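You operate a simulated robot arm through the tools that you are given. There is no shell and no other tool.

You run a simulated two-armed robot. Do the job below in one go: nothing can be reset, and whatever is moved stays where it is left.

Task
Clamp the regulator, pull its yellow boot off and put the boot in REDO.
Fine: then draw the jaw back almost to its stop and stand the regulator beside the other one. Set down upright: yellow boot, regulator.
Where things are to end (x, y in the base frame): regulator within 6 cm of [54, -11].

It is judged by the outcome, as a careful person would: the job done as asked, and still so three seconds after it is handed in. It fails if anything else is knocked over, pushed out of place, dropped, spilled or broken.

Robot
Two 7-joint arms with fingered hands on one trunk that stands fixed in place. Base frame: the origin is at the foot of the trunk, x ahead of it, y to its left, z up; the work surface is at about z = 88. Units: cm, rad, N and s.
The left shoulder is at [5, 21.4, 86.9], the right one opposite. With the tool pointing down near the work surface each hand reaches from about 34 to 88 cm from the base axis, measured 20 degrees to its own side. Payload 3 kg a hand.
The TCP of each hand is the grasp point between the finger pads, 2.6 cm short of the fingertips. In the tool frame z runs along the fingers and y along their closing line. Largest opening 13.2 cm; the body of the gripper starts 7.3 cm behind the TCP. The gripper is a hand of 3 fingers: y runs from the thumb to the fingers, the wrist lies at [0, 0, -22.9] in the tool frame, and closing takes about 1.5 s.
Orientation is told as [roll, pitch, yaw] about the base's x, y, z axes, in that order, counted from this pose: with the fingers straight down and closing along the base's y, the tool's x points along the base's -x, its y along +y and its z along -z.

Tools
- The arms move only by the tool arm_command. It takes "left_targets", "right_targets" or both (then of equal length, played together; a hand with none holds still); each is one flat list of numbers, 6 for each row, row after row: the shift along the base's x, y, z in cm, then the turn, a rotation vector about the base's x, y, z in degrees. In form: [dx, dy, dz, wx, wy, wz, dx, dy, dz, wx, wy, wz, ...]. A call has 1 to 20 rows; each row is the pose to reach, as a shift and turn from the pose commanded when the call began. "left_hand" and "right_hand" are, for a hand that has rows, the gripper command, from -1 (shut) to 1 (fully open), values between in proportion, set as the call begins (left out, the last holds). A row lasts 0.2 s, in which the tool goes at most 5 cm and 0.15 rad; a call with a longer step from one row to the next is refused whole, and so is a gripper value outside its range. A pose out of reach is approached as far as the arm can. The call stops where the force on the tool passes 90 N (or 10 N more than at its start, if that is more) or the arm is blocked; 0.2 s more then pass. Each finger travels about 7.2 cm/s and halts on what it meets, pressing with about 29 N; the grip force reading is that of the motor and also rises with nothing between the fingers. The clock runs only during rows and for 0.2 s after the last one: add rows that repeat a pose to give the fingers time. It gives the time, the measured TCP pose, the force on the tool (base axes), the opening and the grip force at its end, in the units of the frame above (readings bear some noise), with the torque about the TCP (base axes, N m) and any sound that the robot's microphone picked up.
- Cameras (640 x 400 px; columns grow to the right, rows downward): "scene" is now at [2.88, -2.64, 150.21]; the picture's right is [-0.22, -0.98, 0.00], its down [-0.60, 0.13, -0.79] and it looks along [0.77, -0.17, -0.62] (base axes); focal length 311 px, centre (320, 200). "left" rides on the left gripper at [-6.2, 0.3, -9.2] in its tool frame; the picture's right is [-0.05, -1.00, 0.00], its down [0.83, -0.04, -0.56] and it looks along [0.55, -0.03, 0.83] (tool axes); focal length 230 px, centre (320, 200). "right" rides on the right gripper at [6.2, 0.3, -9.2] in its tool frame; the picture's right is [-0.05, 1.00, 0.00], its down [-0.83, -0.04, -0.56] and it looks along [-0.55, -0.03, 0.83] (tool axes); focal length 230 px, centre (320, 200). There is no depth. A picture from a camera that has moved, and an enlarged one, comes with that camera's place and axes in the base frame and with its lens. The place of the scene camera against the robot may be out by one fixed shift of up to 1.2 cm in any direction.
- grab_frame(camera): a new picture of that camera. No time passes.
- set_grasp(shape, hand): the hand has 3 fingers and takes this shape, open, in about a second: jaw (thumb against the fingers, like two jaws); tri (thumb and two fingers); tip (a fingertip pinch); poke (one finger out to press); point (the index stretched); flat (the hand flat); cup (the hand cupped); fist (a fist). The gripper value then closes the fingers along that shape, each until it touches; the sizes above hold for jaw. It gives what a move gives, with no picture.
- aim_head(pan, tilt): turns the head with the scene camera to pan (to the left, within 1.501 rad either way) and tilt (down, from -0.506 to 1.204), counted from straight ahead of the robot. It gives what a move gives.
- close_up(camera, box): a new picture of the part [left, top, right, bottom] of that camera's present view, enlarged. No time passes.
- finish_job(): hands the job in; it is judged then, once.

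Places have to be worked out from the pictures, the camera data and where the tool is seen. Open the grippers and draw the arms clear of the work before you hand the job in, unless the task says otherwise.

The tools are called after "Emit:" as name(argument=value, ...) on one line, values as JSON. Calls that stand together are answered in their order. arm_command: Moves the arms, as the interface text tells. Its arguments: {"type":"object","properties":{"left_targets":{"type":"array"},"left_hand":{"type":"number"},"right_targets":{"type":"array"},"right_hand":{"type":"number"}},"required":[]} The other tools are called the same way: set_grasp (shape, hand) gives the hand a shape; aim_head (pan, tilt) turns the head that bears the scene camera; grab_frame (camera) takes a picture; close_up (camera, box) takes an enlarged picture of a part of a camera's view; finish_job () hands the job in.

At the start:

```text
clock: 0.0
left_position: [41.99, 12.31, 122.9]
left_orientation: [0.0, 0.0, -0.19]
left_wrist_force: [-0.7, -0.1, -0.1]
left_ft_torque: [0.01, -0.01, -0.02]
left_opening: 13.2
left_gripper_force: 0.1
left_shape: jaw
right_position: [53.81, -32.98, 114.46]
right_orientation: [-0.001, -0.001, -0.191]
right_wrist_force: [-0.8, -0.1, -0.8]
right_ft_torque: [0.03, -0.02, 0.0]
right_opening: 13.19
right_gripper_force: 0.1
right_shape: jaw
head pan, tilt: [-0.22, 0.663]
```

scene: 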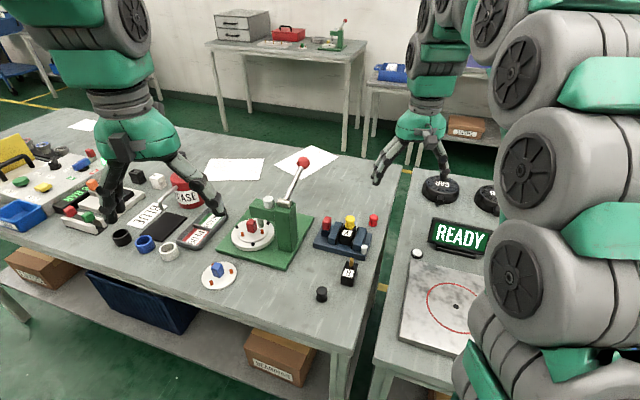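
right: 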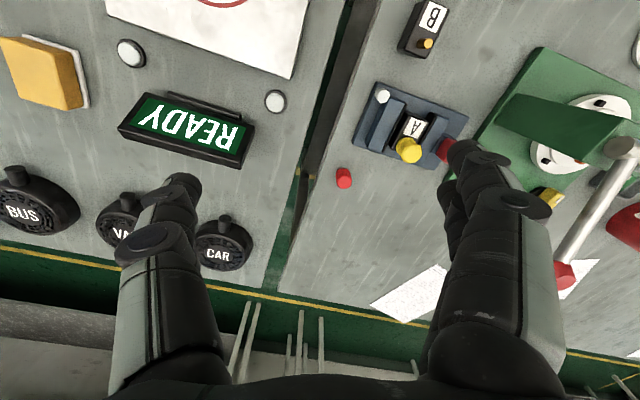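
left: 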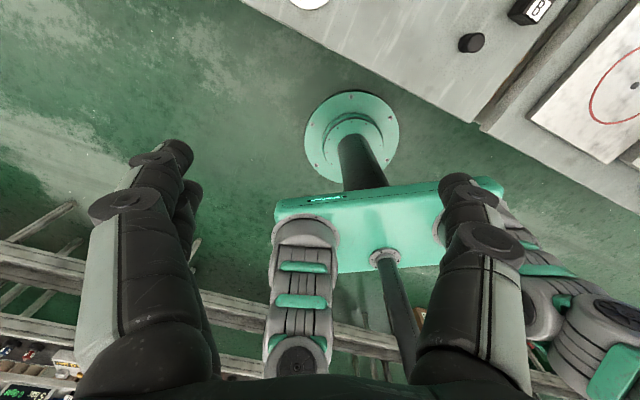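

I'll look closely at the work area first: the vise with the "A" regulator and yellow boot, the other regulator, and wherever REDO is.

Emit:
close_up(camera="scene", box=[220, 180, 420, 305])

Emit:
close_up(camera="scene", box=[0, 130, 230, 274])

Emit:
close_up(camera="right", box=[320, 0, 640, 200])

```text
3.20 times, centred on (320, 242) of scene
camera zoom: at [2.88, -2.64, 150.21], right [-0.22, -0.98, 0.0], down [-0.6, 0.13, -0.79], along [0.77, -0.17, -0.62], focal length 994 px, centre (320, 64)
```

zoom: 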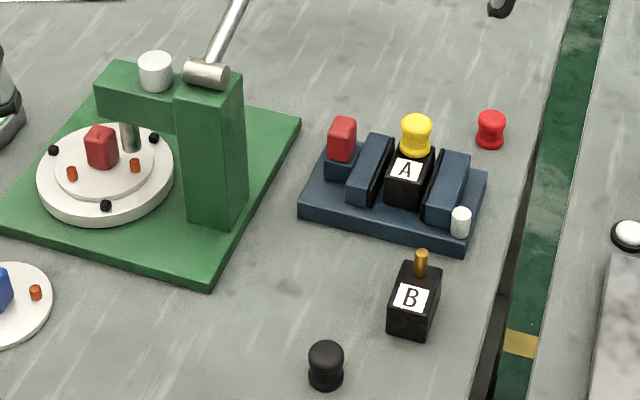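

```text
2.78 times, centred on (115, 202) of scene
camera zoom: at [2.88, -2.64, 150.21], right [-0.22, -0.98, 0.0], down [-0.6, 0.13, -0.79], along [0.77, -0.17, -0.62], focal length 863 px, centre (889, 194)
```

zoom: 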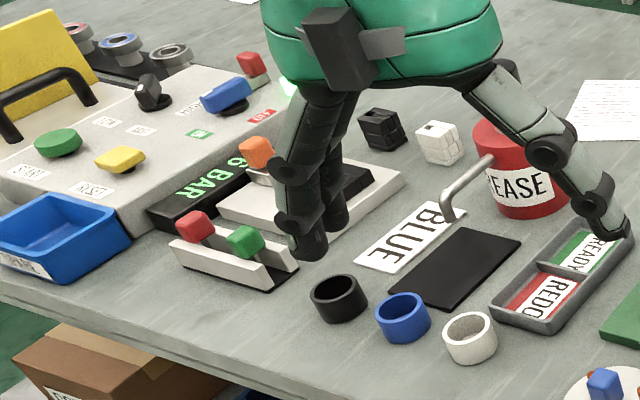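

```text
2.00 times, centred on (480, 100) of right
camera zoom: at [47.65, -31.38, 123.71], right [0.24, 0.97, 0.0], down [0.81, -0.2, 0.56], along [0.54, -0.13, -0.83], focal length 460 px, centre (0, 400)
```

zoom: 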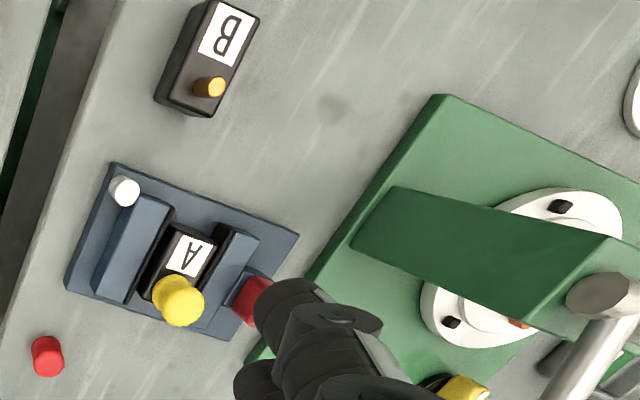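

The vise (blue) holds regulator A near (59,-22), long axis turned about -30°. Regulator B stands near (47.6,-19.7), and the REDO tray is near (70.6,17.6). I'll move the right hand above the vise for a better view before touching anything.

Emit:
arm_command(right_targets=[1, 3.5, 0.3, 0, 0, 0, 2, 7, 0.6, 0, 0, 0, 2, 10, 1, 0, 0, 0, 2, 10, 1, 0, 0, 0])

Emit:
grab_frame(camera="right")

```text
clock: 1.0
left_position: [41.95, 12.36, 122.99]
left_orientation: [0.002, 0.0, -0.19]
left_wrist_force: [0.4, -0.7, -0.3]
left_ft_torque: [0.0, 0.05, 0.02]
left_opening: 13.18
left_gripper_force: 0.0
left_shape: jaw
right_position: [55.76, -22.69, 115.59]
right_orientation: [0.0, 0.0, -0.19]
right_wrist_force: [-0.4, 0.0, 0.5]
right_ft_torque: [0.02, -0.03, -0.01]
right_opening: 13.21
right_gripper_force: 0.0
right_shape: jaw
head pan, tilt: [-0.22, 0.663]
```

```text
taken
camera right: at [49.68, -21.23, 124.78], right [0.24, 0.97, 0.0], down [0.81, -0.2, 0.56], along [0.54, -0.13, -0.83], focal length 230 px, centre (320, 200)
```

right: 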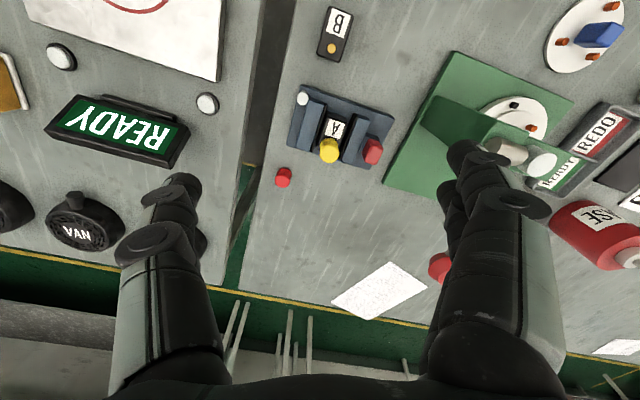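

Emit:
close_up(camera="right", box=[270, 70, 430, 200])

Emit:
close_up(camera="right", box=[260, 0, 640, 240])

Emit:
close_up(camera="scene", box=[305, 205, 385, 265])

```text
3.08 times, centred on (350, 135) of right
camera zoom: at [49.68, -21.23, 124.78], right [0.24, 0.97, 0.0], down [0.81, -0.2, 0.56], along [0.54, -0.13, -0.83], focal length 708 px, centre (228, 400)
```

zoom: 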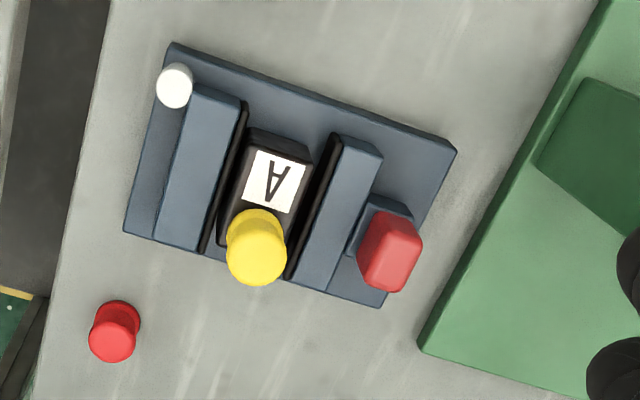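

```text
1.67 times, centred on (450, 120) of right
camera zoom: at [49.68, -21.23, 124.78], right [0.24, 0.97, 0.0], down [0.81, -0.2, 0.56], along [0.54, -0.13, -0.83], focal length 384 px, centre (103, 333)
```

zoom: 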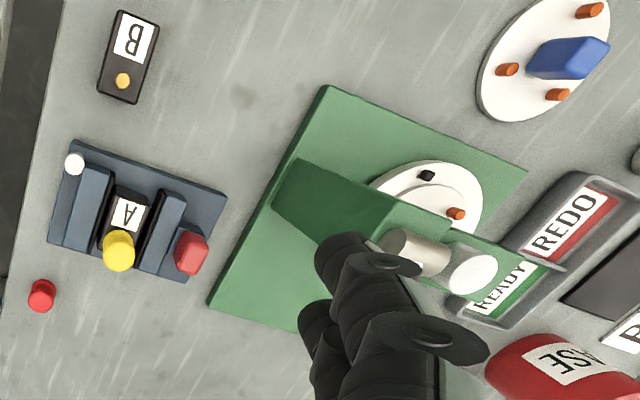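

```text
6.67 times, centred on (345, 235) of scene
camera zoom: at [2.88, -2.63, 150.21], right [-0.22, -0.98, 0.0], down [-0.6, 0.13, -0.79], along [0.77, -0.17, -0.62], focal length 2071 px, centre (153, -33)
```

zoom: 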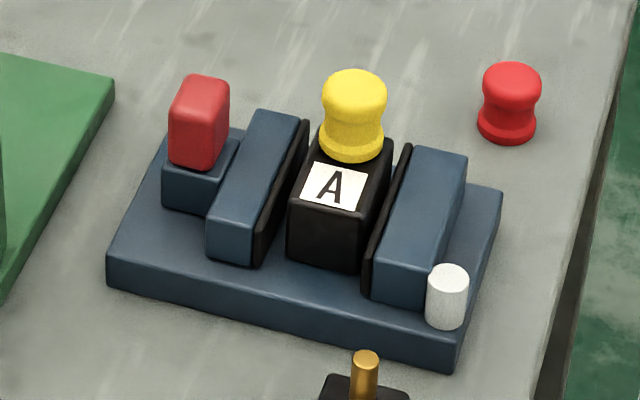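

The vise's moving jaw is on the +y side with the red handle, and the fixed jaw is on the -y side. I estimate the boot top at about (61.3,-23.0,96) and the handle top at about (63.2,-17.1,95.8). I'll lower the right camera for a closer, more oblique view.

Emit:
arm_command(right_targets=[-1.3, -0.4, -3.9, 0, 0, 0, -2.5, -0.9, -7.7, 0, 0, 0, -3.8, -1.3, -11.6, 0, 0, 0, -3.8, -1.3, -11.6, 0, 0, 0])

Emit:
close_up(camera="right", box=[260, 110, 500, 260])

Emit:
grab_frame(camera="right")

```text
clock: 2.0
left_position: [41.83, 12.34, 122.95]
left_orientation: [0.0, 0.0, -0.19]
left_wrist_force: [-0.5, -0.8, 0.1]
left_ft_torque: [-0.03, -0.06, -0.01]
left_opening: 13.17
left_gripper_force: 0.0
left_shape: jaw
right_position: [51.75, -24.29, 103.94]
right_orientation: [0.001, 0.0, -0.19]
right_wrist_force: [-0.6, 0.1, -0.1]
right_ft_torque: [-0.02, -0.02, -0.02]
right_opening: 13.2
right_gripper_force: 0.0
right_shape: jaw
head pan, tilt: [-0.22, 0.663]
```

```text
2.67 times, centred on (380, 185) of right
camera zoom: at [45.72, -22.72, 113.17], right [0.24, 0.97, 0.0], down [0.81, -0.2, 0.55], along [0.54, -0.13, -0.83], focal length 614 px, centre (160, 240)
```

zoom: 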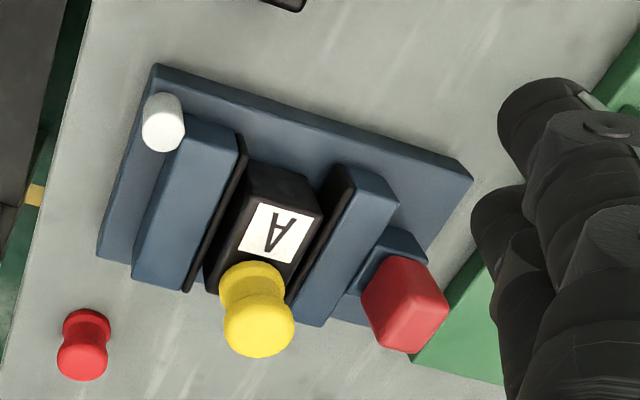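

```text
taken
camera right: at [45.72, -22.72, 113.17], right [0.24, 0.97, 0.0], down [0.81, -0.2, 0.55], along [0.54, -0.13, -0.83], focal length 230 px, centre (320, 200)
```

right: 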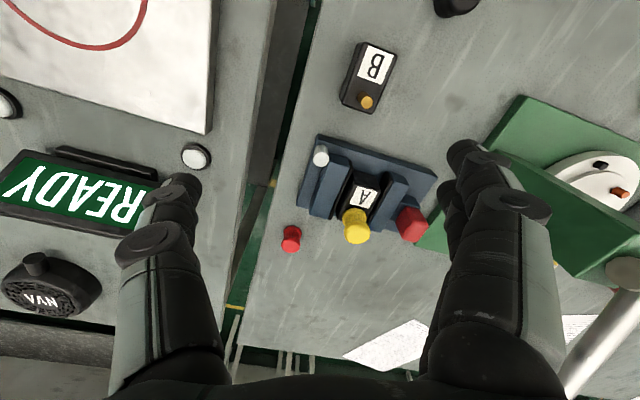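

I can now triangulate the boot: top centre about (61.3,-22.8,96), flange at about z=93. I'll zoom further on the handle, jaw and regulator for their edges.

Emit:
close_up(camera="right", box=[330, 150, 440, 250])

Emit:
close_up(camera="right", box=[290, 125, 370, 225])

Emit:
close_up(camera="right", box=[320, 0, 480, 120])

```text
4.00 times, centred on (385, 200) of right
camera zoom: at [45.72, -22.72, 113.17], right [0.24, 0.97, 0.0], down [0.81, -0.2, 0.55], along [0.54, -0.13, -0.83], focal length 920 px, centre (60, 200)
```

zoom: 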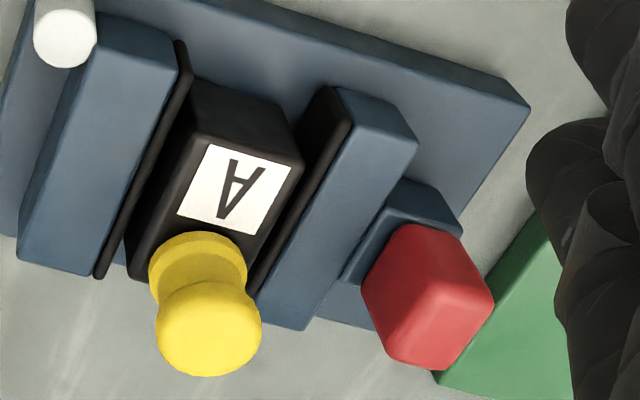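

```text
4.00 times, centred on (330, 175) of right
camera zoom: at [45.72, -22.72, 113.17], right [0.24, 0.97, 0.0], down [0.81, -0.2, 0.55], along [0.54, -0.13, -0.83], focal length 920 px, centre (280, 300)
```

zoom: 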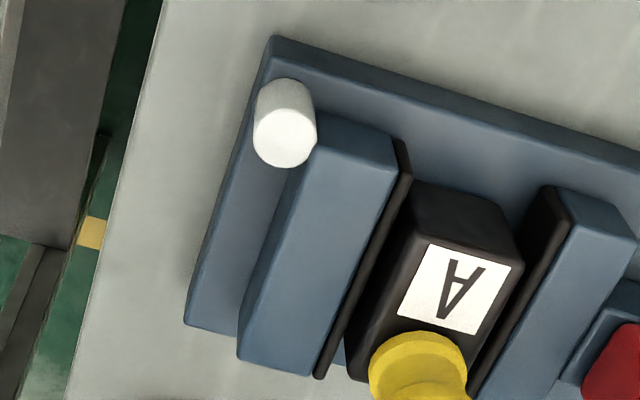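

```text
3.33 times, centred on (400, 60) of right
camera zoom: at [45.72, -22.72, 113.17], right [0.24, 0.97, 0.0], down [0.81, -0.2, 0.55], along [0.54, -0.13, -0.83], focal length 767 px, centre (53, 667)
```

zoom: 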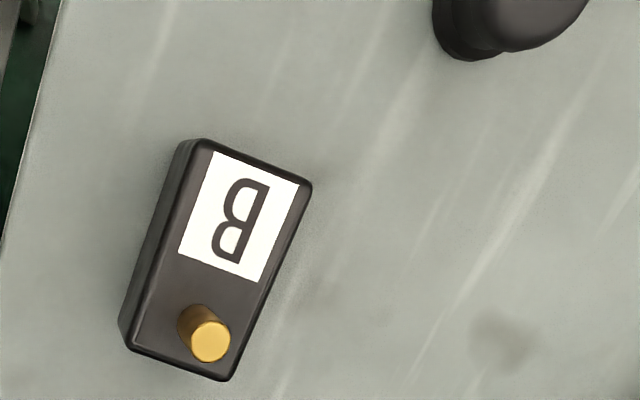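

Base top is about z=90, jaws about 92, regulator top about 93. The handle cap is centred near (63.6,-17.0) with its top at about 95, and the press lever ball sits near (70,-13,110). I'll turn the right hand to close across the vise, partly close it, and hover over the handle clear of the lever.

Emit:
arm_command(right_targets=[1.2, 0.7, 0.3, 0, 0, 6.86, 2.4, 1.4, 0.6, 0, 0, 13.72, 3.6, 2.1, 0.9, 0, 0, 20.58, 4.7, 2.9, 1.2, 0, 0, 27.44, 5.9, 3.6, 1.5, 0, 0, 34.3, 7.1, 4.3, 1.8, 0, 0, 41.16, 8.3, 5.1, 2.1, 0, 0, 48.02, 9.5, 5.8, 2.4, 0, 0, 54.88, 10.7, 6.6, 2.7, 0, 0, 61.74, 11.85, 7.29, 3.0, 0, 0, 68.6, 11.85, 7.29, 3.0, 0, 0, 68.6], right_hand=-0.2)

Emit:
grab_frame(camera="right")

Emit:
grab_frame(camera="scene")

```text
clock: 4.4
left_position: [41.9, 12.34, 123.0]
left_orientation: [0.001, -0.001, -0.189]
left_wrist_force: [-1.0, -0.5, 0.0]
left_ft_torque: [0.0, -0.01, 0.03]
left_opening: 13.17
left_gripper_force: 0.0
left_shape: jaw
right_position: [63.76, -16.99, 106.89]
right_orientation: [-0.001, 0.0, 1.008]
right_wrist_force: [0.6, -0.4, 1.0]
right_ft_torque: [-0.02, -0.02, -0.03]
right_opening: 5.33
right_gripper_force: 0.1
right_shape: jaw
head pan, tilt: [-0.22, 0.663]
```

```text
taken
camera right: at [60.11, -21.92, 116.14], right [-0.82, 0.58, 0.0], down [0.48, 0.68, 0.56], along [0.32, 0.45, -0.83], focal length 230 px, centre (320, 200)
```

right: 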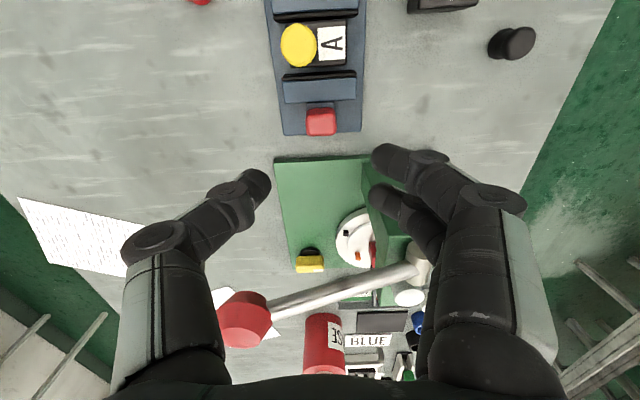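

```text
taken
```

scene: 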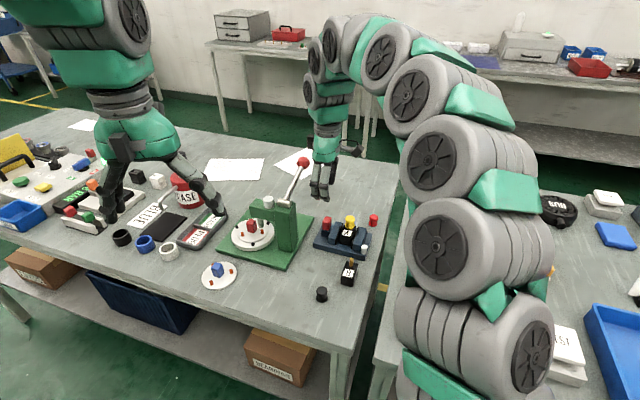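

The handle sits right under the TCP in the view, and the lever ball is about 5.5 cm to the +u side. I'll lower with a slight lean away from the lever to just above the cap, then check.

Emit:
arm_command(right_targets=[0, 0, -2, 1.7, -1.1, 0, 0, 0, -4, 3.4, -2.15, 0, 0, 0, -6, 5.1, -3.2, 0, 0, 0, -7.5, 6.8, -4.3, 0, 0, 0, -7.5, 6.8, -4.3, 0])

Emit:
grab_frame(camera="right")

Emit:
close_up(camera="scene", box=[250, 130, 410, 270])

```text
clock: 5.6
left_position: [41.99, 12.32, 123.04]
left_orientation: [0.0, 0.0, -0.189]
left_wrist_force: [-0.3, -0.6, -0.5]
left_ft_torque: [-0.01, 0.03, 0.01]
left_opening: 13.19
left_gripper_force: 0.0
left_shape: jaw
right_position: [63.68, -17.03, 99.3]
right_orientation: [0.0, -0.143, 1.007]
right_wrist_force: [0.0, -0.5, 0.0]
right_ft_torque: [0.0, 0.03, -0.02]
right_opening: 5.34
right_gripper_force: 0.1
right_shape: jaw
head pan, tilt: [-0.22, 0.663]
```

```text
taken
camera right: at [59.39, -22.98, 107.6], right [-0.82, 0.58, 0.01], down [0.43, 0.61, 0.67], along [0.38, 0.55, -0.75], focal length 230 px, centre (320, 200)
```

right: 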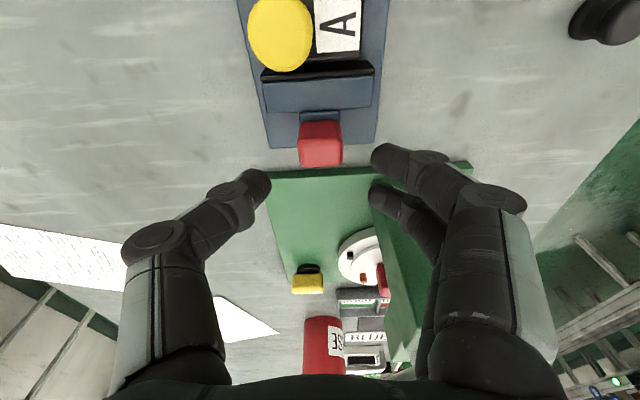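

```text
2.86 times, centred on (330, 200) of scene
camera zoom: at [2.88, -2.64, 150.21], right [-0.22, -0.98, 0.0], down [-0.6, 0.13, -0.79], along [0.77, -0.17, -0.62], focal length 888 px, centre (291, 200)
```

zoom: 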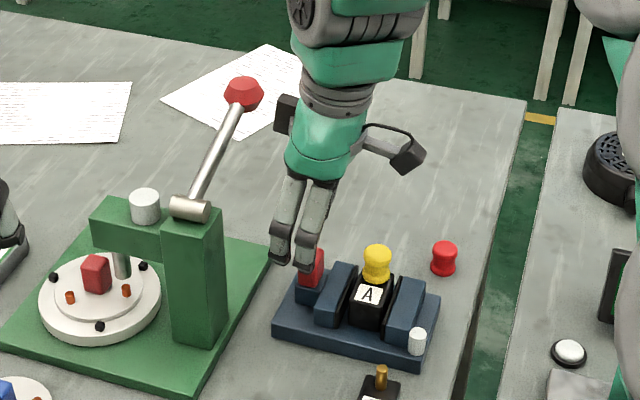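

Alignment looks good, with the handle centred between thumb and fingers. I'll descend to z≈95.5 and close on the cap.

Emit:
arm_command(right_targets=[0, 0, -1.5, 0, 0, 0, 0, 0, -3, 0, 0, 0, 0, 0, -3.8, 0, 0, 0, 0, 0, -3.8, 0, 0, 0])

Emit:
grab_frame(camera="right")

Emit:
close_up(camera="scene", box=[250, 130, 410, 270])

```text
clock: 6.6
left_position: [41.84, 12.37, 122.95]
left_orientation: [0.0, 0.0, -0.19]
left_wrist_force: [0.1, 0.8, -0.1]
left_ft_torque: [0.02, 0.01, 0.03]
left_opening: 13.18
left_gripper_force: 0.2
left_shape: jaw
right_position: [63.79, -16.88, 95.56]
right_orientation: [0.0, -0.139, 1.006]
right_wrist_force: [-0.3, 0.1, 0.1]
right_ft_torque: [0.0, 0.04, 0.03]
right_opening: 5.3
right_gripper_force: 0.1
right_shape: jaw
head pan, tilt: [-0.22, 0.663]
```

```text
taken
camera right: at [59.44, -22.95, 103.82], right [-0.82, 0.58, 0.01], down [0.43, 0.61, 0.67], along [0.38, 0.55, -0.75], focal length 230 px, centre (320, 200)
```

right: 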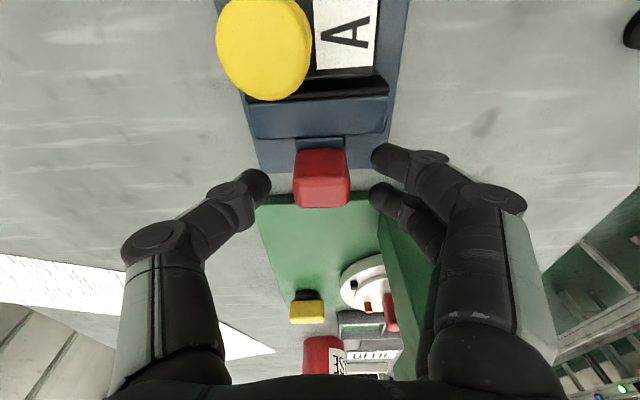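

```text
2.86 times, centred on (330, 200) of scene
camera zoom: at [2.88, -2.64, 150.21], right [-0.22, -0.98, 0.0], down [-0.6, 0.13, -0.79], along [0.77, -0.17, -0.62], focal length 888 px, centre (291, 200)
```

zoom: 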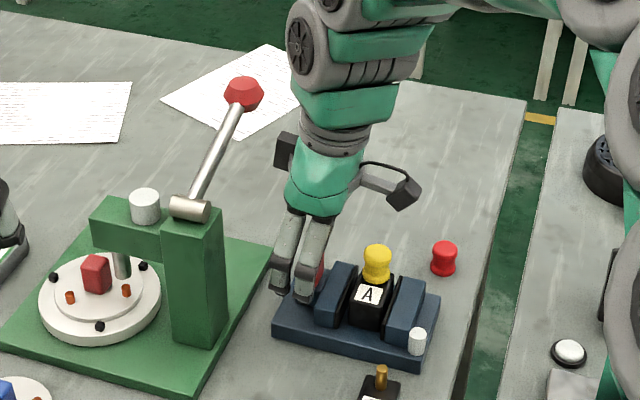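

The cap sits between thumb and fingers with the tips above the jaw top. I'll close on it now.

Emit:
arm_command(right_targets=[0, 0, 0, 0, 0, 0, 0, 0, 0, 0, 0, 0, 0, 0, 0, 0, 0, 0, 0, 0, 0, 0, 0, 0, 0, 0, 0, 0, 0, 0], right_hand=-1)

Emit:
grab_frame(camera="right")

```text
clock: 7.8
left_position: [41.9, 12.17, 122.94]
left_orientation: [0.0, -0.002, -0.191]
left_wrist_force: [0.2, 0.2, -0.8]
left_ft_torque: [0.01, 0.0, -0.02]
left_opening: 13.18
left_gripper_force: 0.1
left_shape: jaw
right_position: [63.82, -16.97, 95.45]
right_orientation: [0.0, -0.14, 1.006]
right_wrist_force: [7.2, -2.7, -4.1]
right_ft_torque: [-0.15, -0.11, -0.28]
right_opening: 1.72
right_gripper_force: 29.2
right_shape: jaw
head pan, tilt: [-0.22, 0.663]
```

```text
taken
camera right: at [59.45, -22.98, 103.82], right [-0.82, 0.58, 0.01], down [0.43, 0.61, 0.67], along [0.38, 0.55, -0.75], focal length 230 px, centre (320, 200)
```

right: 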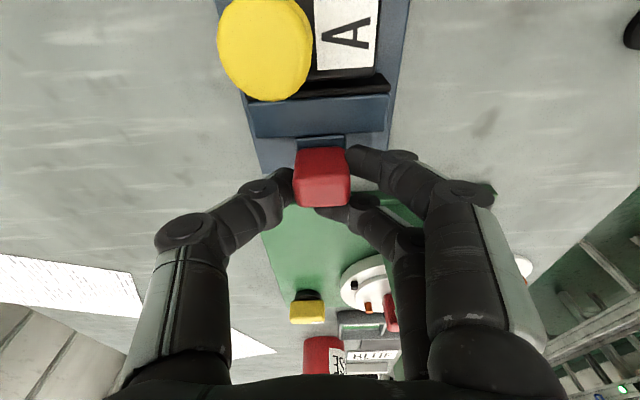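

The grip on the cap is firm (1.72 cm, 29 N). I'll push the jaw along -u (toward the fixed jaw) in small steps, watching the force.

Emit:
arm_command(right_targets=[-0.13, -0.21, 0, 0, 0, 0, -0.27, -0.42, 0, 0, 0, 0, -0.27, -0.42, 0, 0, 0, 0])

Emit:
grab_frame(camera="right")

```text
clock: 8.6
left_position: [41.92, 12.26, 123.0]
left_orientation: [0.0, 0.0, -0.19]
left_wrist_force: [0.0, -0.5, -0.9]
left_ft_torque: [0.01, 0.02, 0.02]
left_opening: 13.17
left_gripper_force: 0.0
left_shape: jaw
right_position: [63.49, -17.34, 95.51]
right_orientation: [-0.001, -0.142, 1.008]
right_wrist_force: [9.7, -0.5, -2.1]
right_ft_torque: [-0.12, -0.13, -0.26]
right_opening: 1.73
right_gripper_force: 29.0
right_shape: jaw
head pan, tilt: [-0.22, 0.663]
```

```text
taken
camera right: at [59.2, -23.37, 103.81], right [-0.82, 0.58, 0.01], down [0.43, 0.61, 0.67], along [0.38, 0.55, -0.75], focal length 230 px, centre (320, 200)
```

right: 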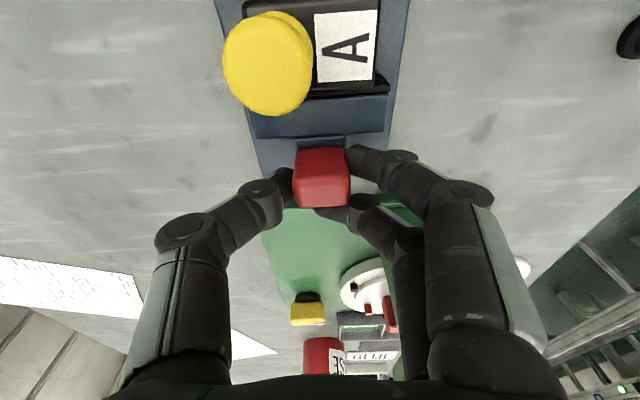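

The jaw slides with about 3 N of drag. I'll continue pushing.

Emit:
arm_command(right_targets=[-0.13, -0.21, 0, 0, 0, 0, -0.27, -0.42, 0, 0, 0, 0, -0.27, -0.42, 0, 0, 0, 0])

Emit:
close_up(camera="right", box=[200, 0, 440, 150])

```text
clock: 9.4
left_position: [41.84, 12.35, 122.9]
left_orientation: [-0.002, 0.0, -0.188]
left_wrist_force: [1.0, 0.9, -0.1]
left_ft_torque: [-0.01, -0.05, 0.01]
left_opening: 13.19
left_gripper_force: 0.1
left_shape: jaw
right_position: [63.25, -17.68, 95.64]
right_orientation: [0.0, -0.141, 1.01]
right_wrist_force: [21.2, 14.1, -6.0]
right_ft_torque: [0.05, -0.31, -0.38]
right_opening: 1.71
right_gripper_force: 29.3
right_shape: jaw
head pan, tilt: [-0.22, 0.663]
```

```text
2.67 times, centred on (320, 75) of right
camera zoom: at [59.0, -23.65, 103.83], right [-0.82, 0.58, 0.01], down [0.43, 0.61, 0.67], along [0.38, 0.55, -0.75], focal length 614 px, centre (320, 533)
```

zoom: 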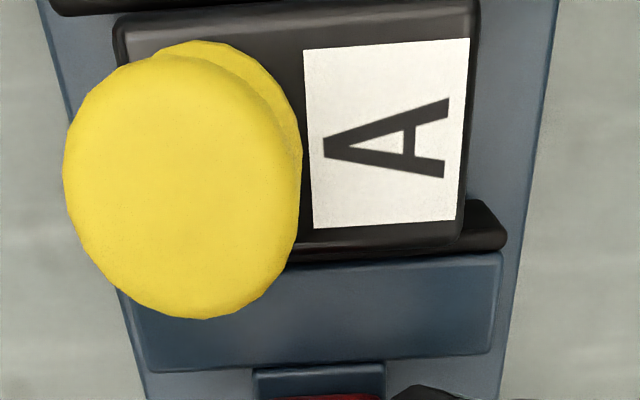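

The force rose to about 20 N along the push, so the pad seems to be meeting the regulator. I'll continue slightly to push it against the fixed pad.

Emit:
arm_command(right_targets=[-0.1, -0.17, 0, 0, 0, 0, -0.21, -0.34, 0, 0, 0, 0, -0.21, -0.34, 0, 0, 0, 0])

Emit:
grab_frame(camera="right")

Emit:
close_up(camera="scene", box=[290, 190, 400, 280])

```text
clock: 10.2
left_position: [42.03, 12.52, 122.99]
left_orientation: [0.001, -0.001, -0.19]
left_wrist_force: [-0.1, -0.4, 0.2]
left_ft_torque: [0.01, -0.03, 0.0]
left_opening: 13.22
left_gripper_force: 0.1
left_shape: jaw
right_position: [63.24, -17.77, 95.58]
right_orientation: [-0.001, -0.145, 1.009]
right_wrist_force: [49.1, 55.6, -7.9]
right_ft_torque: [0.37, -0.56, -0.83]
right_opening: 1.63
right_gripper_force: 28.8
right_shape: jaw
head pan, tilt: [-0.22, 0.663]
```

```text
taken
camera right: at [58.91, -23.73, 103.84], right [-0.82, 0.58, 0.01], down [0.43, 0.61, 0.67], along [0.38, 0.55, -0.74], focal length 230 px, centre (320, 200)
```

right: 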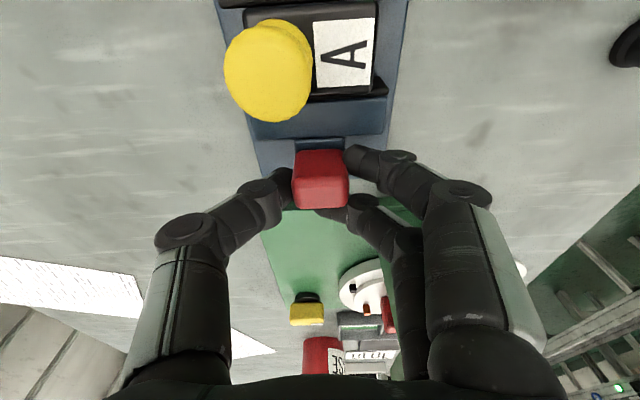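

```text
4.44 times, centred on (345, 235) of scene
camera zoom: at [2.98, -2.54, 150.21], right [-0.22, -0.98, 0.0], down [-0.6, 0.13, -0.79], along [0.77, -0.17, -0.62], focal length 1381 px, centre (209, 44)
```

zoom: 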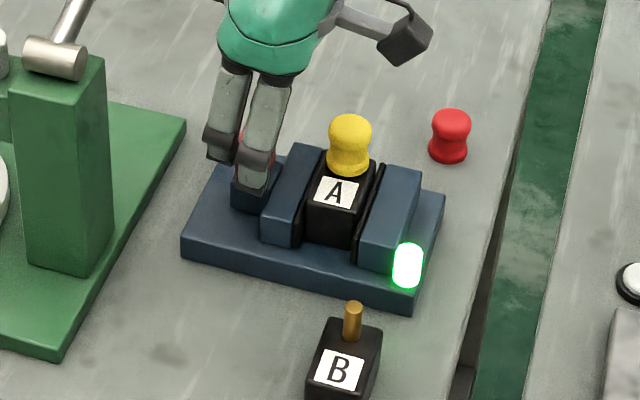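

The lamp turned green: clamped, with about 70 N push. I'll ease off the push while keeping the grip, and see whether the clamp holds by itself.

Emit:
arm_command(right_targets=[0.1, 0.15, 0, 0, 0, 0, 0.2, 0.31, 0, 0, 0, 0, 0.2, 0.31, 0, 0, 0, 0])

Emit:
close_up(camera="scene", box=[290, 190, 400, 280])

```text
clock: 11.0
left_position: [41.88, 12.46, 122.97]
left_orientation: [-0.001, 0.001, -0.19]
left_wrist_force: [0.2, -0.8, 0.4]
left_ft_torque: [-0.04, 0.0, -0.01]
left_opening: 13.18
left_gripper_force: 0.0
left_shape: jaw
right_position: [63.27, -17.76, 95.44]
right_orientation: [0.002, -0.142, 1.007]
right_wrist_force: [36.3, 44.4, 0.1]
right_ft_torque: [0.3, -0.4, -0.62]
right_opening: 1.62
right_gripper_force: 28.4
right_shape: jaw
head pan, tilt: [-0.22, 0.663]
```

```text
4.44 times, centred on (345, 235) of scene
camera zoom: at [2.94, -2.56, 150.21], right [-0.22, -0.98, 0.0], down [-0.6, 0.13, -0.79], along [0.77, -0.17, -0.62], focal length 1381 px, centre (209, 44)
```

zoom: 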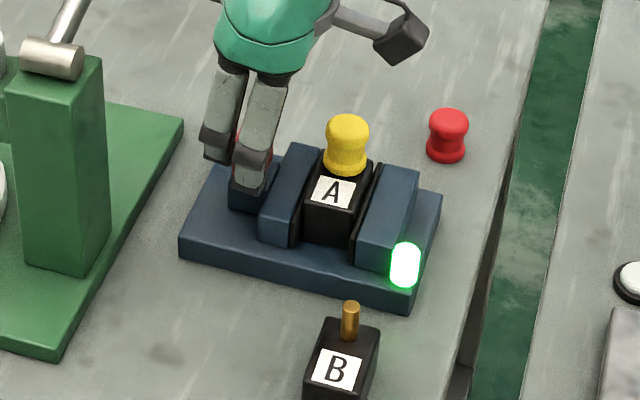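

Lamp still green, push now about 57 N. I'll ease off more.

Emit:
arm_command(right_targets=[0.1, 0.15, 0, 0, 0, 0, 0.2, 0.31, 0, 0, 0, 0, 0.2, 0.31, 0, 0, 0, 0])

Emit:
close_up(camera="scene", box=[290, 190, 400, 280])

```text
clock: 11.8
left_position: [41.81, 12.3, 122.96]
left_orientation: [0.0, 0.0, -0.192]
left_wrist_force: [-0.1, 0.2, 0.1]
left_ft_torque: [0.02, -0.03, -0.02]
left_opening: 13.19
left_gripper_force: 0.0
left_shape: jaw
right_position: [63.37, -17.66, 95.44]
right_orientation: [0.0, -0.137, 1.006]
right_wrist_force: [10.7, 12.1, 3.9]
right_ft_torque: [0.03, -0.07, -0.31]
right_opening: 1.65
right_gripper_force: 29.0
right_shape: jaw
head pan, tilt: [-0.22, 0.663]
```

```text
4.44 times, centred on (345, 235) of scene
camera zoom: at [2.89, -2.62, 150.21], right [-0.22, -0.98, 0.0], down [-0.6, 0.13, -0.79], along [0.77, -0.17, -0.62], focal length 1381 px, centre (209, 44)
```

zoom: 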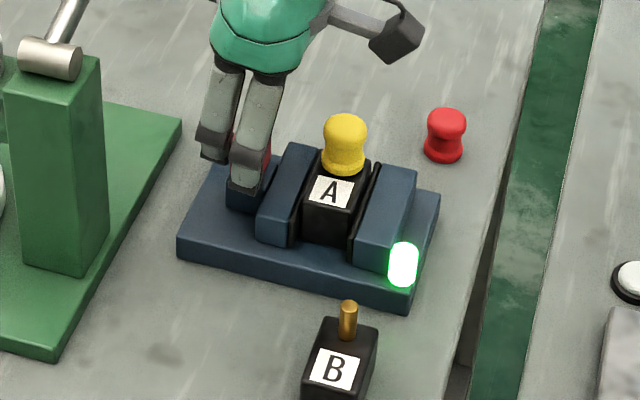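

The push is down to roughly 10–15 N and the lamp stays green. I'll open the fingers and see whether it holds with nothing pushing.

Emit:
arm_command(right_targets=[0, 0, 0, 0, 0, 0, 0, 0, 0, 0, 0, 0, 0, 0, 0, 0, 0, 0, 0, 0, 0, 0, 0, 0], right_hand=-0.3)

Emit:
close_up(camera="scene", box=[290, 190, 400, 280])

Emit:
grab_frame(camera="right")

```text
clock: 12.8
left_position: [41.84, 12.34, 122.9]
left_orientation: [0.0, 0.0, -0.189]
left_wrist_force: [-0.3, -0.3, 0.2]
left_ft_torque: [-0.01, 0.02, 0.0]
left_opening: 13.22
left_gripper_force: 0.1
left_shape: jaw
right_position: [63.45, -17.59, 95.55]
right_orientation: [0.0, -0.139, 1.008]
right_wrist_force: [0.4, -0.7, 0.6]
right_ft_torque: [0.01, 0.05, -0.03]
right_opening: 4.57
right_gripper_force: 0.1
right_shape: jaw
head pan, tilt: [-0.22, 0.663]
```

```text
4.44 times, centred on (345, 235) of scene
camera zoom: at [2.88, -2.64, 150.21], right [-0.22, -0.98, 0.0], down [-0.6, 0.13, -0.79], along [0.77, -0.17, -0.62], focal length 1381 px, centre (209, 44)
```

zoom: 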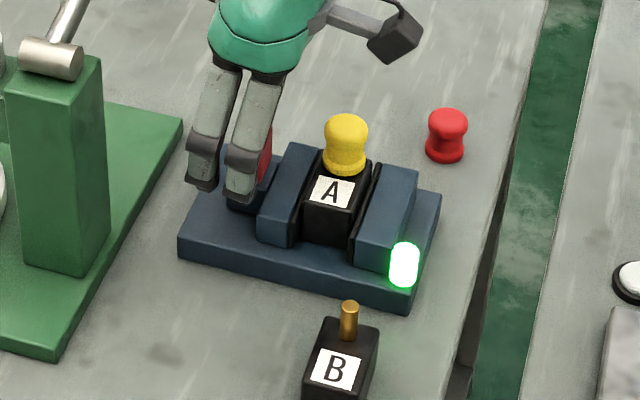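

```text
taken
camera right: at [59.12, -23.49, 103.84], right [-0.82, 0.58, 0.01], down [0.43, 0.61, 0.67], along [0.38, 0.55, -0.75], focal length 230 px, centre (320, 200)
```

right: 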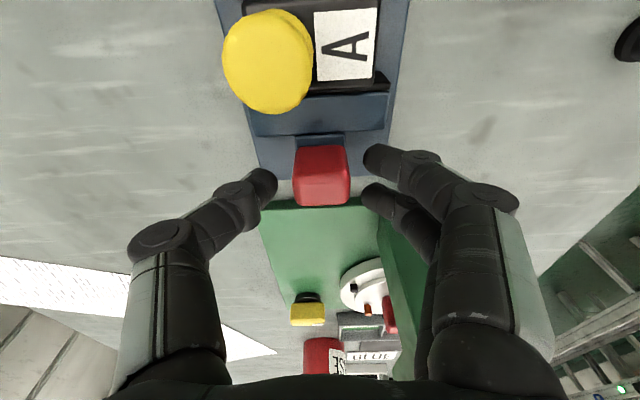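

The clamp holds by itself (lamp green, no force from my hand). I'll lift the right hand straight up and look at where the boot is now.

Emit:
arm_command(right_targets=[0, 0, 2, 0, 0, 0, 0, 0, 5, 0, 0, 0, 0, 0, 9, 0, 0, 0, 0, 0, 13, 0, 0, 0, -2, -3, 15, -3.4, 2.15, 0, -4, -6, 16, -6.8, 4.3, 0, -4, -6, 16, -6.8, 4.3, 0])

Emit:
grab_frame(camera="right")

```text
clock: 14.4
left_position: [41.86, 12.31, 122.92]
left_orientation: [0.0, -0.001, -0.191]
left_wrist_force: [0.0, 0.2, -0.3]
left_ft_torque: [0.02, 0.02, -0.01]
left_opening: 13.18
left_gripper_force: 0.1
left_shape: jaw
right_position: [59.43, -23.64, 111.4]
right_orientation: [-0.001, -0.001, 1.008]
right_wrist_force: [-0.4, 0.6, -0.3]
right_ft_torque: [0.0, -0.04, -0.03]
right_opening: 4.6
right_gripper_force: 0.1
right_shape: jaw
head pan, tilt: [-0.22, 0.663]
```

```text
taken
camera right: at [55.86, -28.53, 120.66], right [-0.82, 0.58, 0.0], down [0.48, 0.68, 0.55], along [0.32, 0.45, -0.83], focal length 230 px, centre (320, 200)
```

right: 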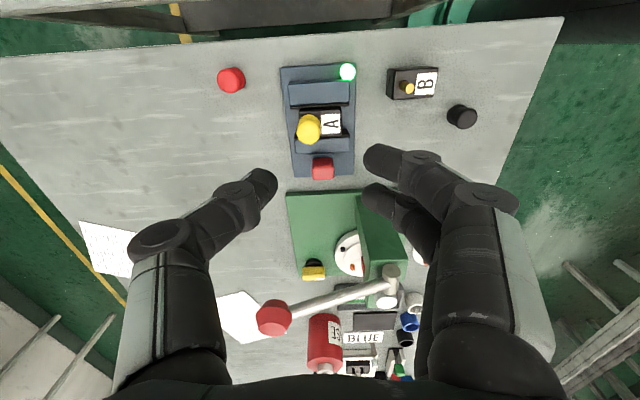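

Emit:
close_up(camera="right", box=[265, 50, 425, 190])

Emit:
close_up(camera="scene", box=[300, 200, 390, 265])

Emit:
close_up(camera="scene", box=[150, 170, 240, 260])

```text
2.86 times, centred on (345, 120) of right
camera zoom: at [55.86, -28.53, 120.66], right [-0.82, 0.58, 0.0], down [0.48, 0.68, 0.55], along [0.32, 0.45, -0.83], focal length 657 px, centre (249, 429)
```

zoom: 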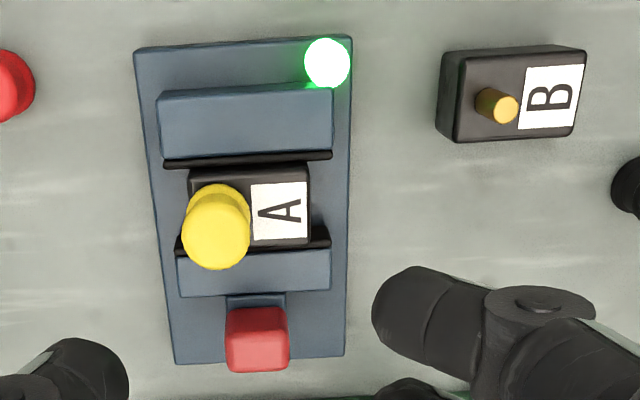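

```text
6.15 times, centred on (345, 232) of scene
camera zoom: at [2.88, -2.64, 150.21], right [-0.22, -0.98, 0.0], down [-0.6, 0.13, -0.79], along [0.77, -0.17, -0.62], focal length 1912 px, centre (166, 0)
```

zoom: 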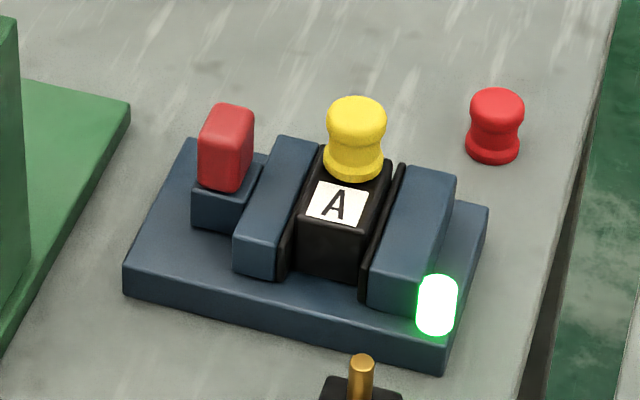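

```text
4.44 times, centred on (195, 215) of scene
camera zoom: at [2.88, -2.64, 150.21], right [-0.22, -0.98, 0.0], down [-0.6, 0.13, -0.79], along [0.77, -0.17, -0.62], focal length 1381 px, centre (876, 133)
```

zoom: 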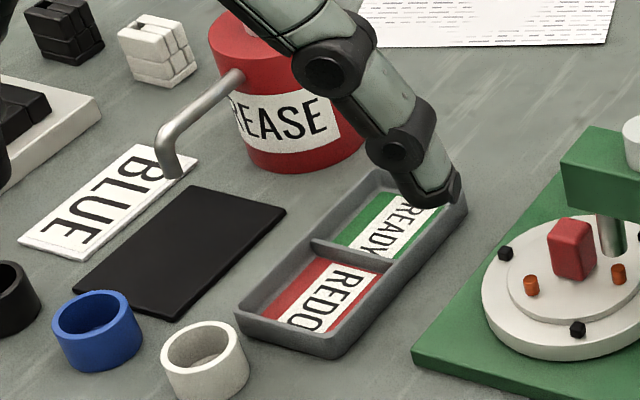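

The boot is now at about (61.15,-23.2), top z≈96, and the vise lamp is green. I'll move the right hand aside to the right and bring the left hand partway over, turning it to the vise's axis with the fingers pre-closed to about 5 cm.

Emit:
arm_command(right_targets=[-1.6, -2.8, 0.8, 0, 0, 0, -3.2, -5.6, 1.6, 0, 0, 0, -4.8, -8.4, 2.2, 0, 0, 0, -6.4, -11.2, 2.8, 0, 0, 0, -8, -14, 3.2, 0, 0, 0, -9.4, -16.4, 3.6, 0, 0, 0, -9.4, -16.4, 3.6, 0, 0, 0], left_targets=[1, -2, -0.5, 0, 0, -3.6, 2, -4, -1, 0, 0, -7.2, 3, -6, -1.5, 0, 0, -10.8, 4, -8, -2, 0, 0, -14.4, 5, -10, -2.5, 0, 0, -18, 6, -12, -3, 0, 0, -21.4, 6, -12, -3, 0, 0, -21.4], left_hand=-0.2)

Emit:
grab_frame(camera="left")

Emit:
grab_frame(camera="scene")

Emit:
grab_frame(camera="right")

```text
clock: 16.0
left_position: [47.93, 0.27, 119.97]
left_orientation: [0.0, -0.001, -0.562]
left_wrist_force: [-0.2, -0.6, -0.4]
left_ft_torque: [0.01, 0.01, -0.02]
left_opening: 5.32
left_gripper_force: 0.1
left_shape: jaw
right_position: [50.05, -39.77, 115.07]
right_orientation: [0.0, 0.0, 1.008]
right_wrist_force: [-0.3, 0.2, -0.3]
right_ft_torque: [0.07, -0.01, -0.01]
right_opening: 4.58
right_gripper_force: 0.0
right_shape: jaw
head pan, tilt: [-0.22, 0.663]
```

```text
taken
camera left: at [53.18, -2.93, 129.26], right [-0.49, -0.87, 0.0], down [-0.72, 0.41, 0.56], along [-0.48, 0.27, -0.83], focal length 230 px, centre (320, 200)
```

left: 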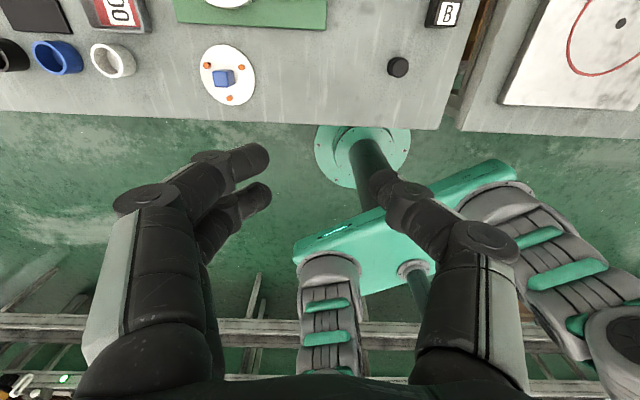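

```text
taken
```

scene: 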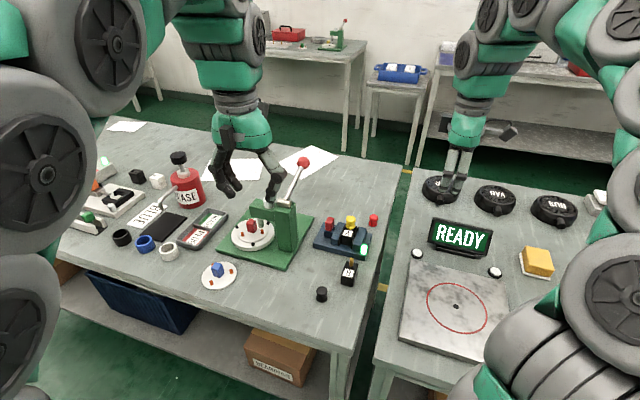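

```text
taken
camera right: at [46.3, -44.82, 124.39], right [-0.82, 0.58, 0.0], down [0.48, 0.68, 0.56], along [0.32, 0.45, -0.83], focal length 230 px, centre (320, 200)
```

right: 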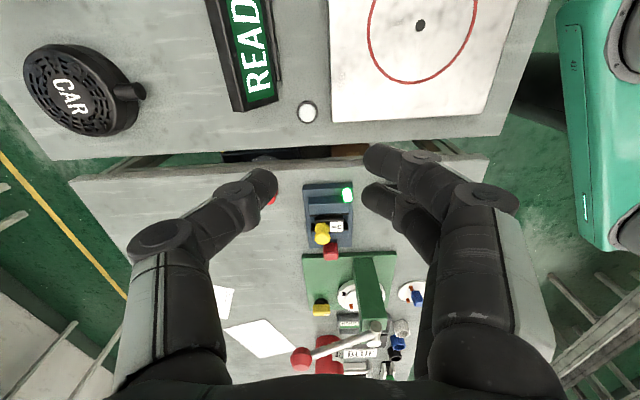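

Now I'll bring the left hand over the boot at z≈118, clear above the lever, then descend to z≈106 for a check.

Emit:
arm_command(left_targets=[1.9, -3.4, 0, 0, 0, 0, 3.8, -6.7, 0, 0, 0, 0, 5.7, -10.1, 0, 0, 0, 0, 7.6, -13.4, -0.5, 0, 0, 0, 9.5, -16.8, -1, 0, 0, 0, 11.4, -20.2, -1.5, 0, 0, 0, 13.2, -23.5, -2, 0, 0, 0, 13.2, -23.5, -6, 0, 0, 0, 13.2, -23.5, -10, 0, 0, 0, 13.2, -23.5, -13, 0, 0, 0, 13.2, -23.5, -13, 0, 0, 0])

Emit:
grab_frame(camera="left")

Emit:
grab_frame(camera="scene")

Emit:
grab_frame(camera="right")

```text
clock: 18.4
left_position: [61.29, -23.16, 106.83]
left_orientation: [-0.001, 0.0, -0.564]
left_wrist_force: [0.1, -0.4, -2.0]
left_ft_torque: [0.02, -0.01, -0.01]
left_opening: 5.3
left_gripper_force: 0.0
left_shape: jaw
left hand out of reach, approached as far as the arm can: row 4, 5, 6, 7, 8, 9
right_position: [50.01, -39.87, 115.15]
right_orientation: [0.0, 0.001, 1.006]
right_wrist_force: [-0.8, 0.7, 0.3]
right_ft_torque: [-0.01, 0.03, -0.01]
right_opening: 4.59
right_gripper_force: 0.0
right_shape: jaw
head pan, tilt: [-0.22, 0.663]
```

```text
taken
camera left: at [66.53, -26.44, 116.2], right [-0.49, -0.87, 0.0], down [-0.73, 0.41, 0.56], along [-0.48, 0.27, -0.83], focal length 230 px, centre (320, 200)
```

left: 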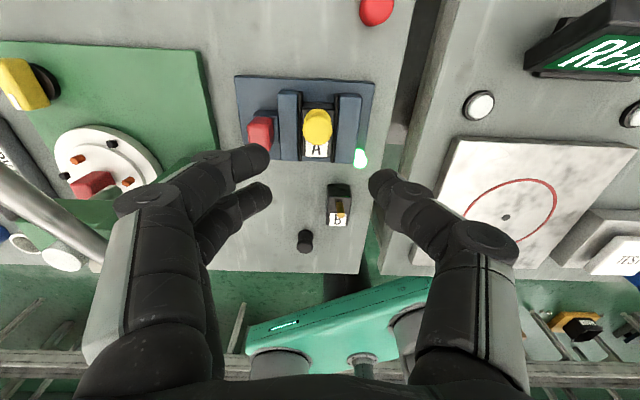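

```text
taken
```

scene: 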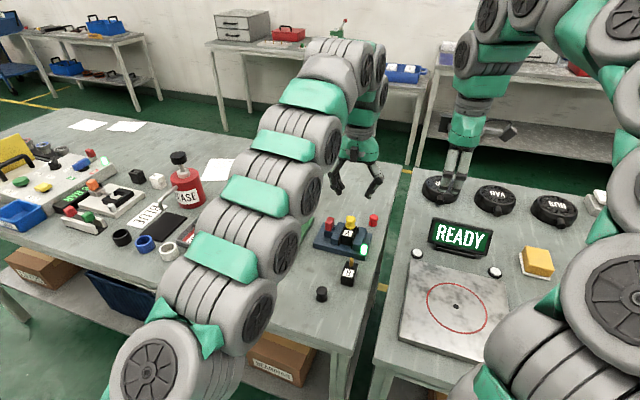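

```text
taken
camera right: at [46.31, -44.8, 124.39], right [-0.82, 0.58, 0.0], down [0.48, 0.68, 0.56], along [0.32, 0.45, -0.83], focal length 230 px, centre (320, 200)
```

right: 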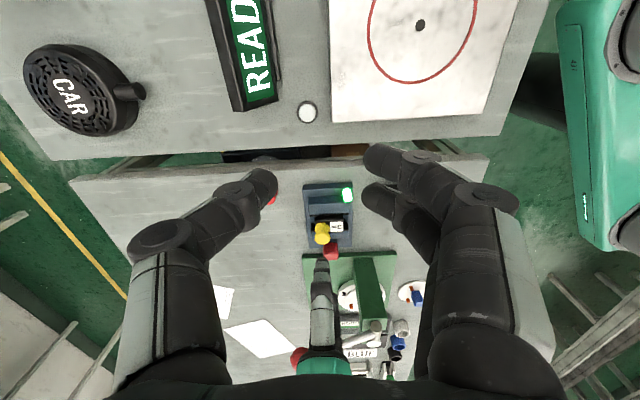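

The left arm is nearly straight here, but it reached the pose and stays about 5 cm clear of the lever. Let me zoom to verify the boot's position against the TCP.

Emit:
close_up(camera="left", box=[230, 60, 410, 210])

Emit:
close_up(camera="scene", box=[280, 130, 400, 270])

```text
2.67 times, centred on (320, 135) of left
camera zoom: at [66.53, -26.44, 116.2], right [-0.49, -0.87, 0.0], down [-0.73, 0.41, 0.56], along [-0.48, 0.27, -0.83], focal length 614 px, centre (320, 373)
```

zoom: 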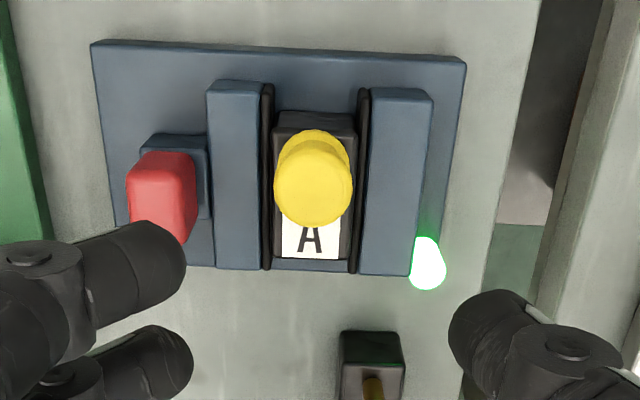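

```text
2.86 times, centred on (340, 200) of scene
camera zoom: at [2.88, -2.64, 150.21], right [-0.22, -0.98, 0.0], down [-0.6, 0.13, -0.79], along [0.77, -0.17, -0.62], focal length 888 px, centre (263, 200)
```

zoom: 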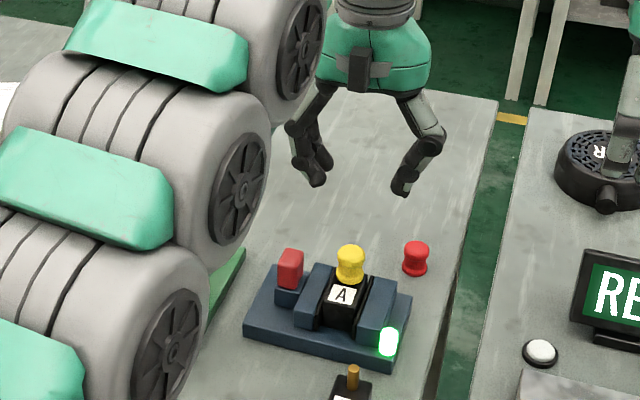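

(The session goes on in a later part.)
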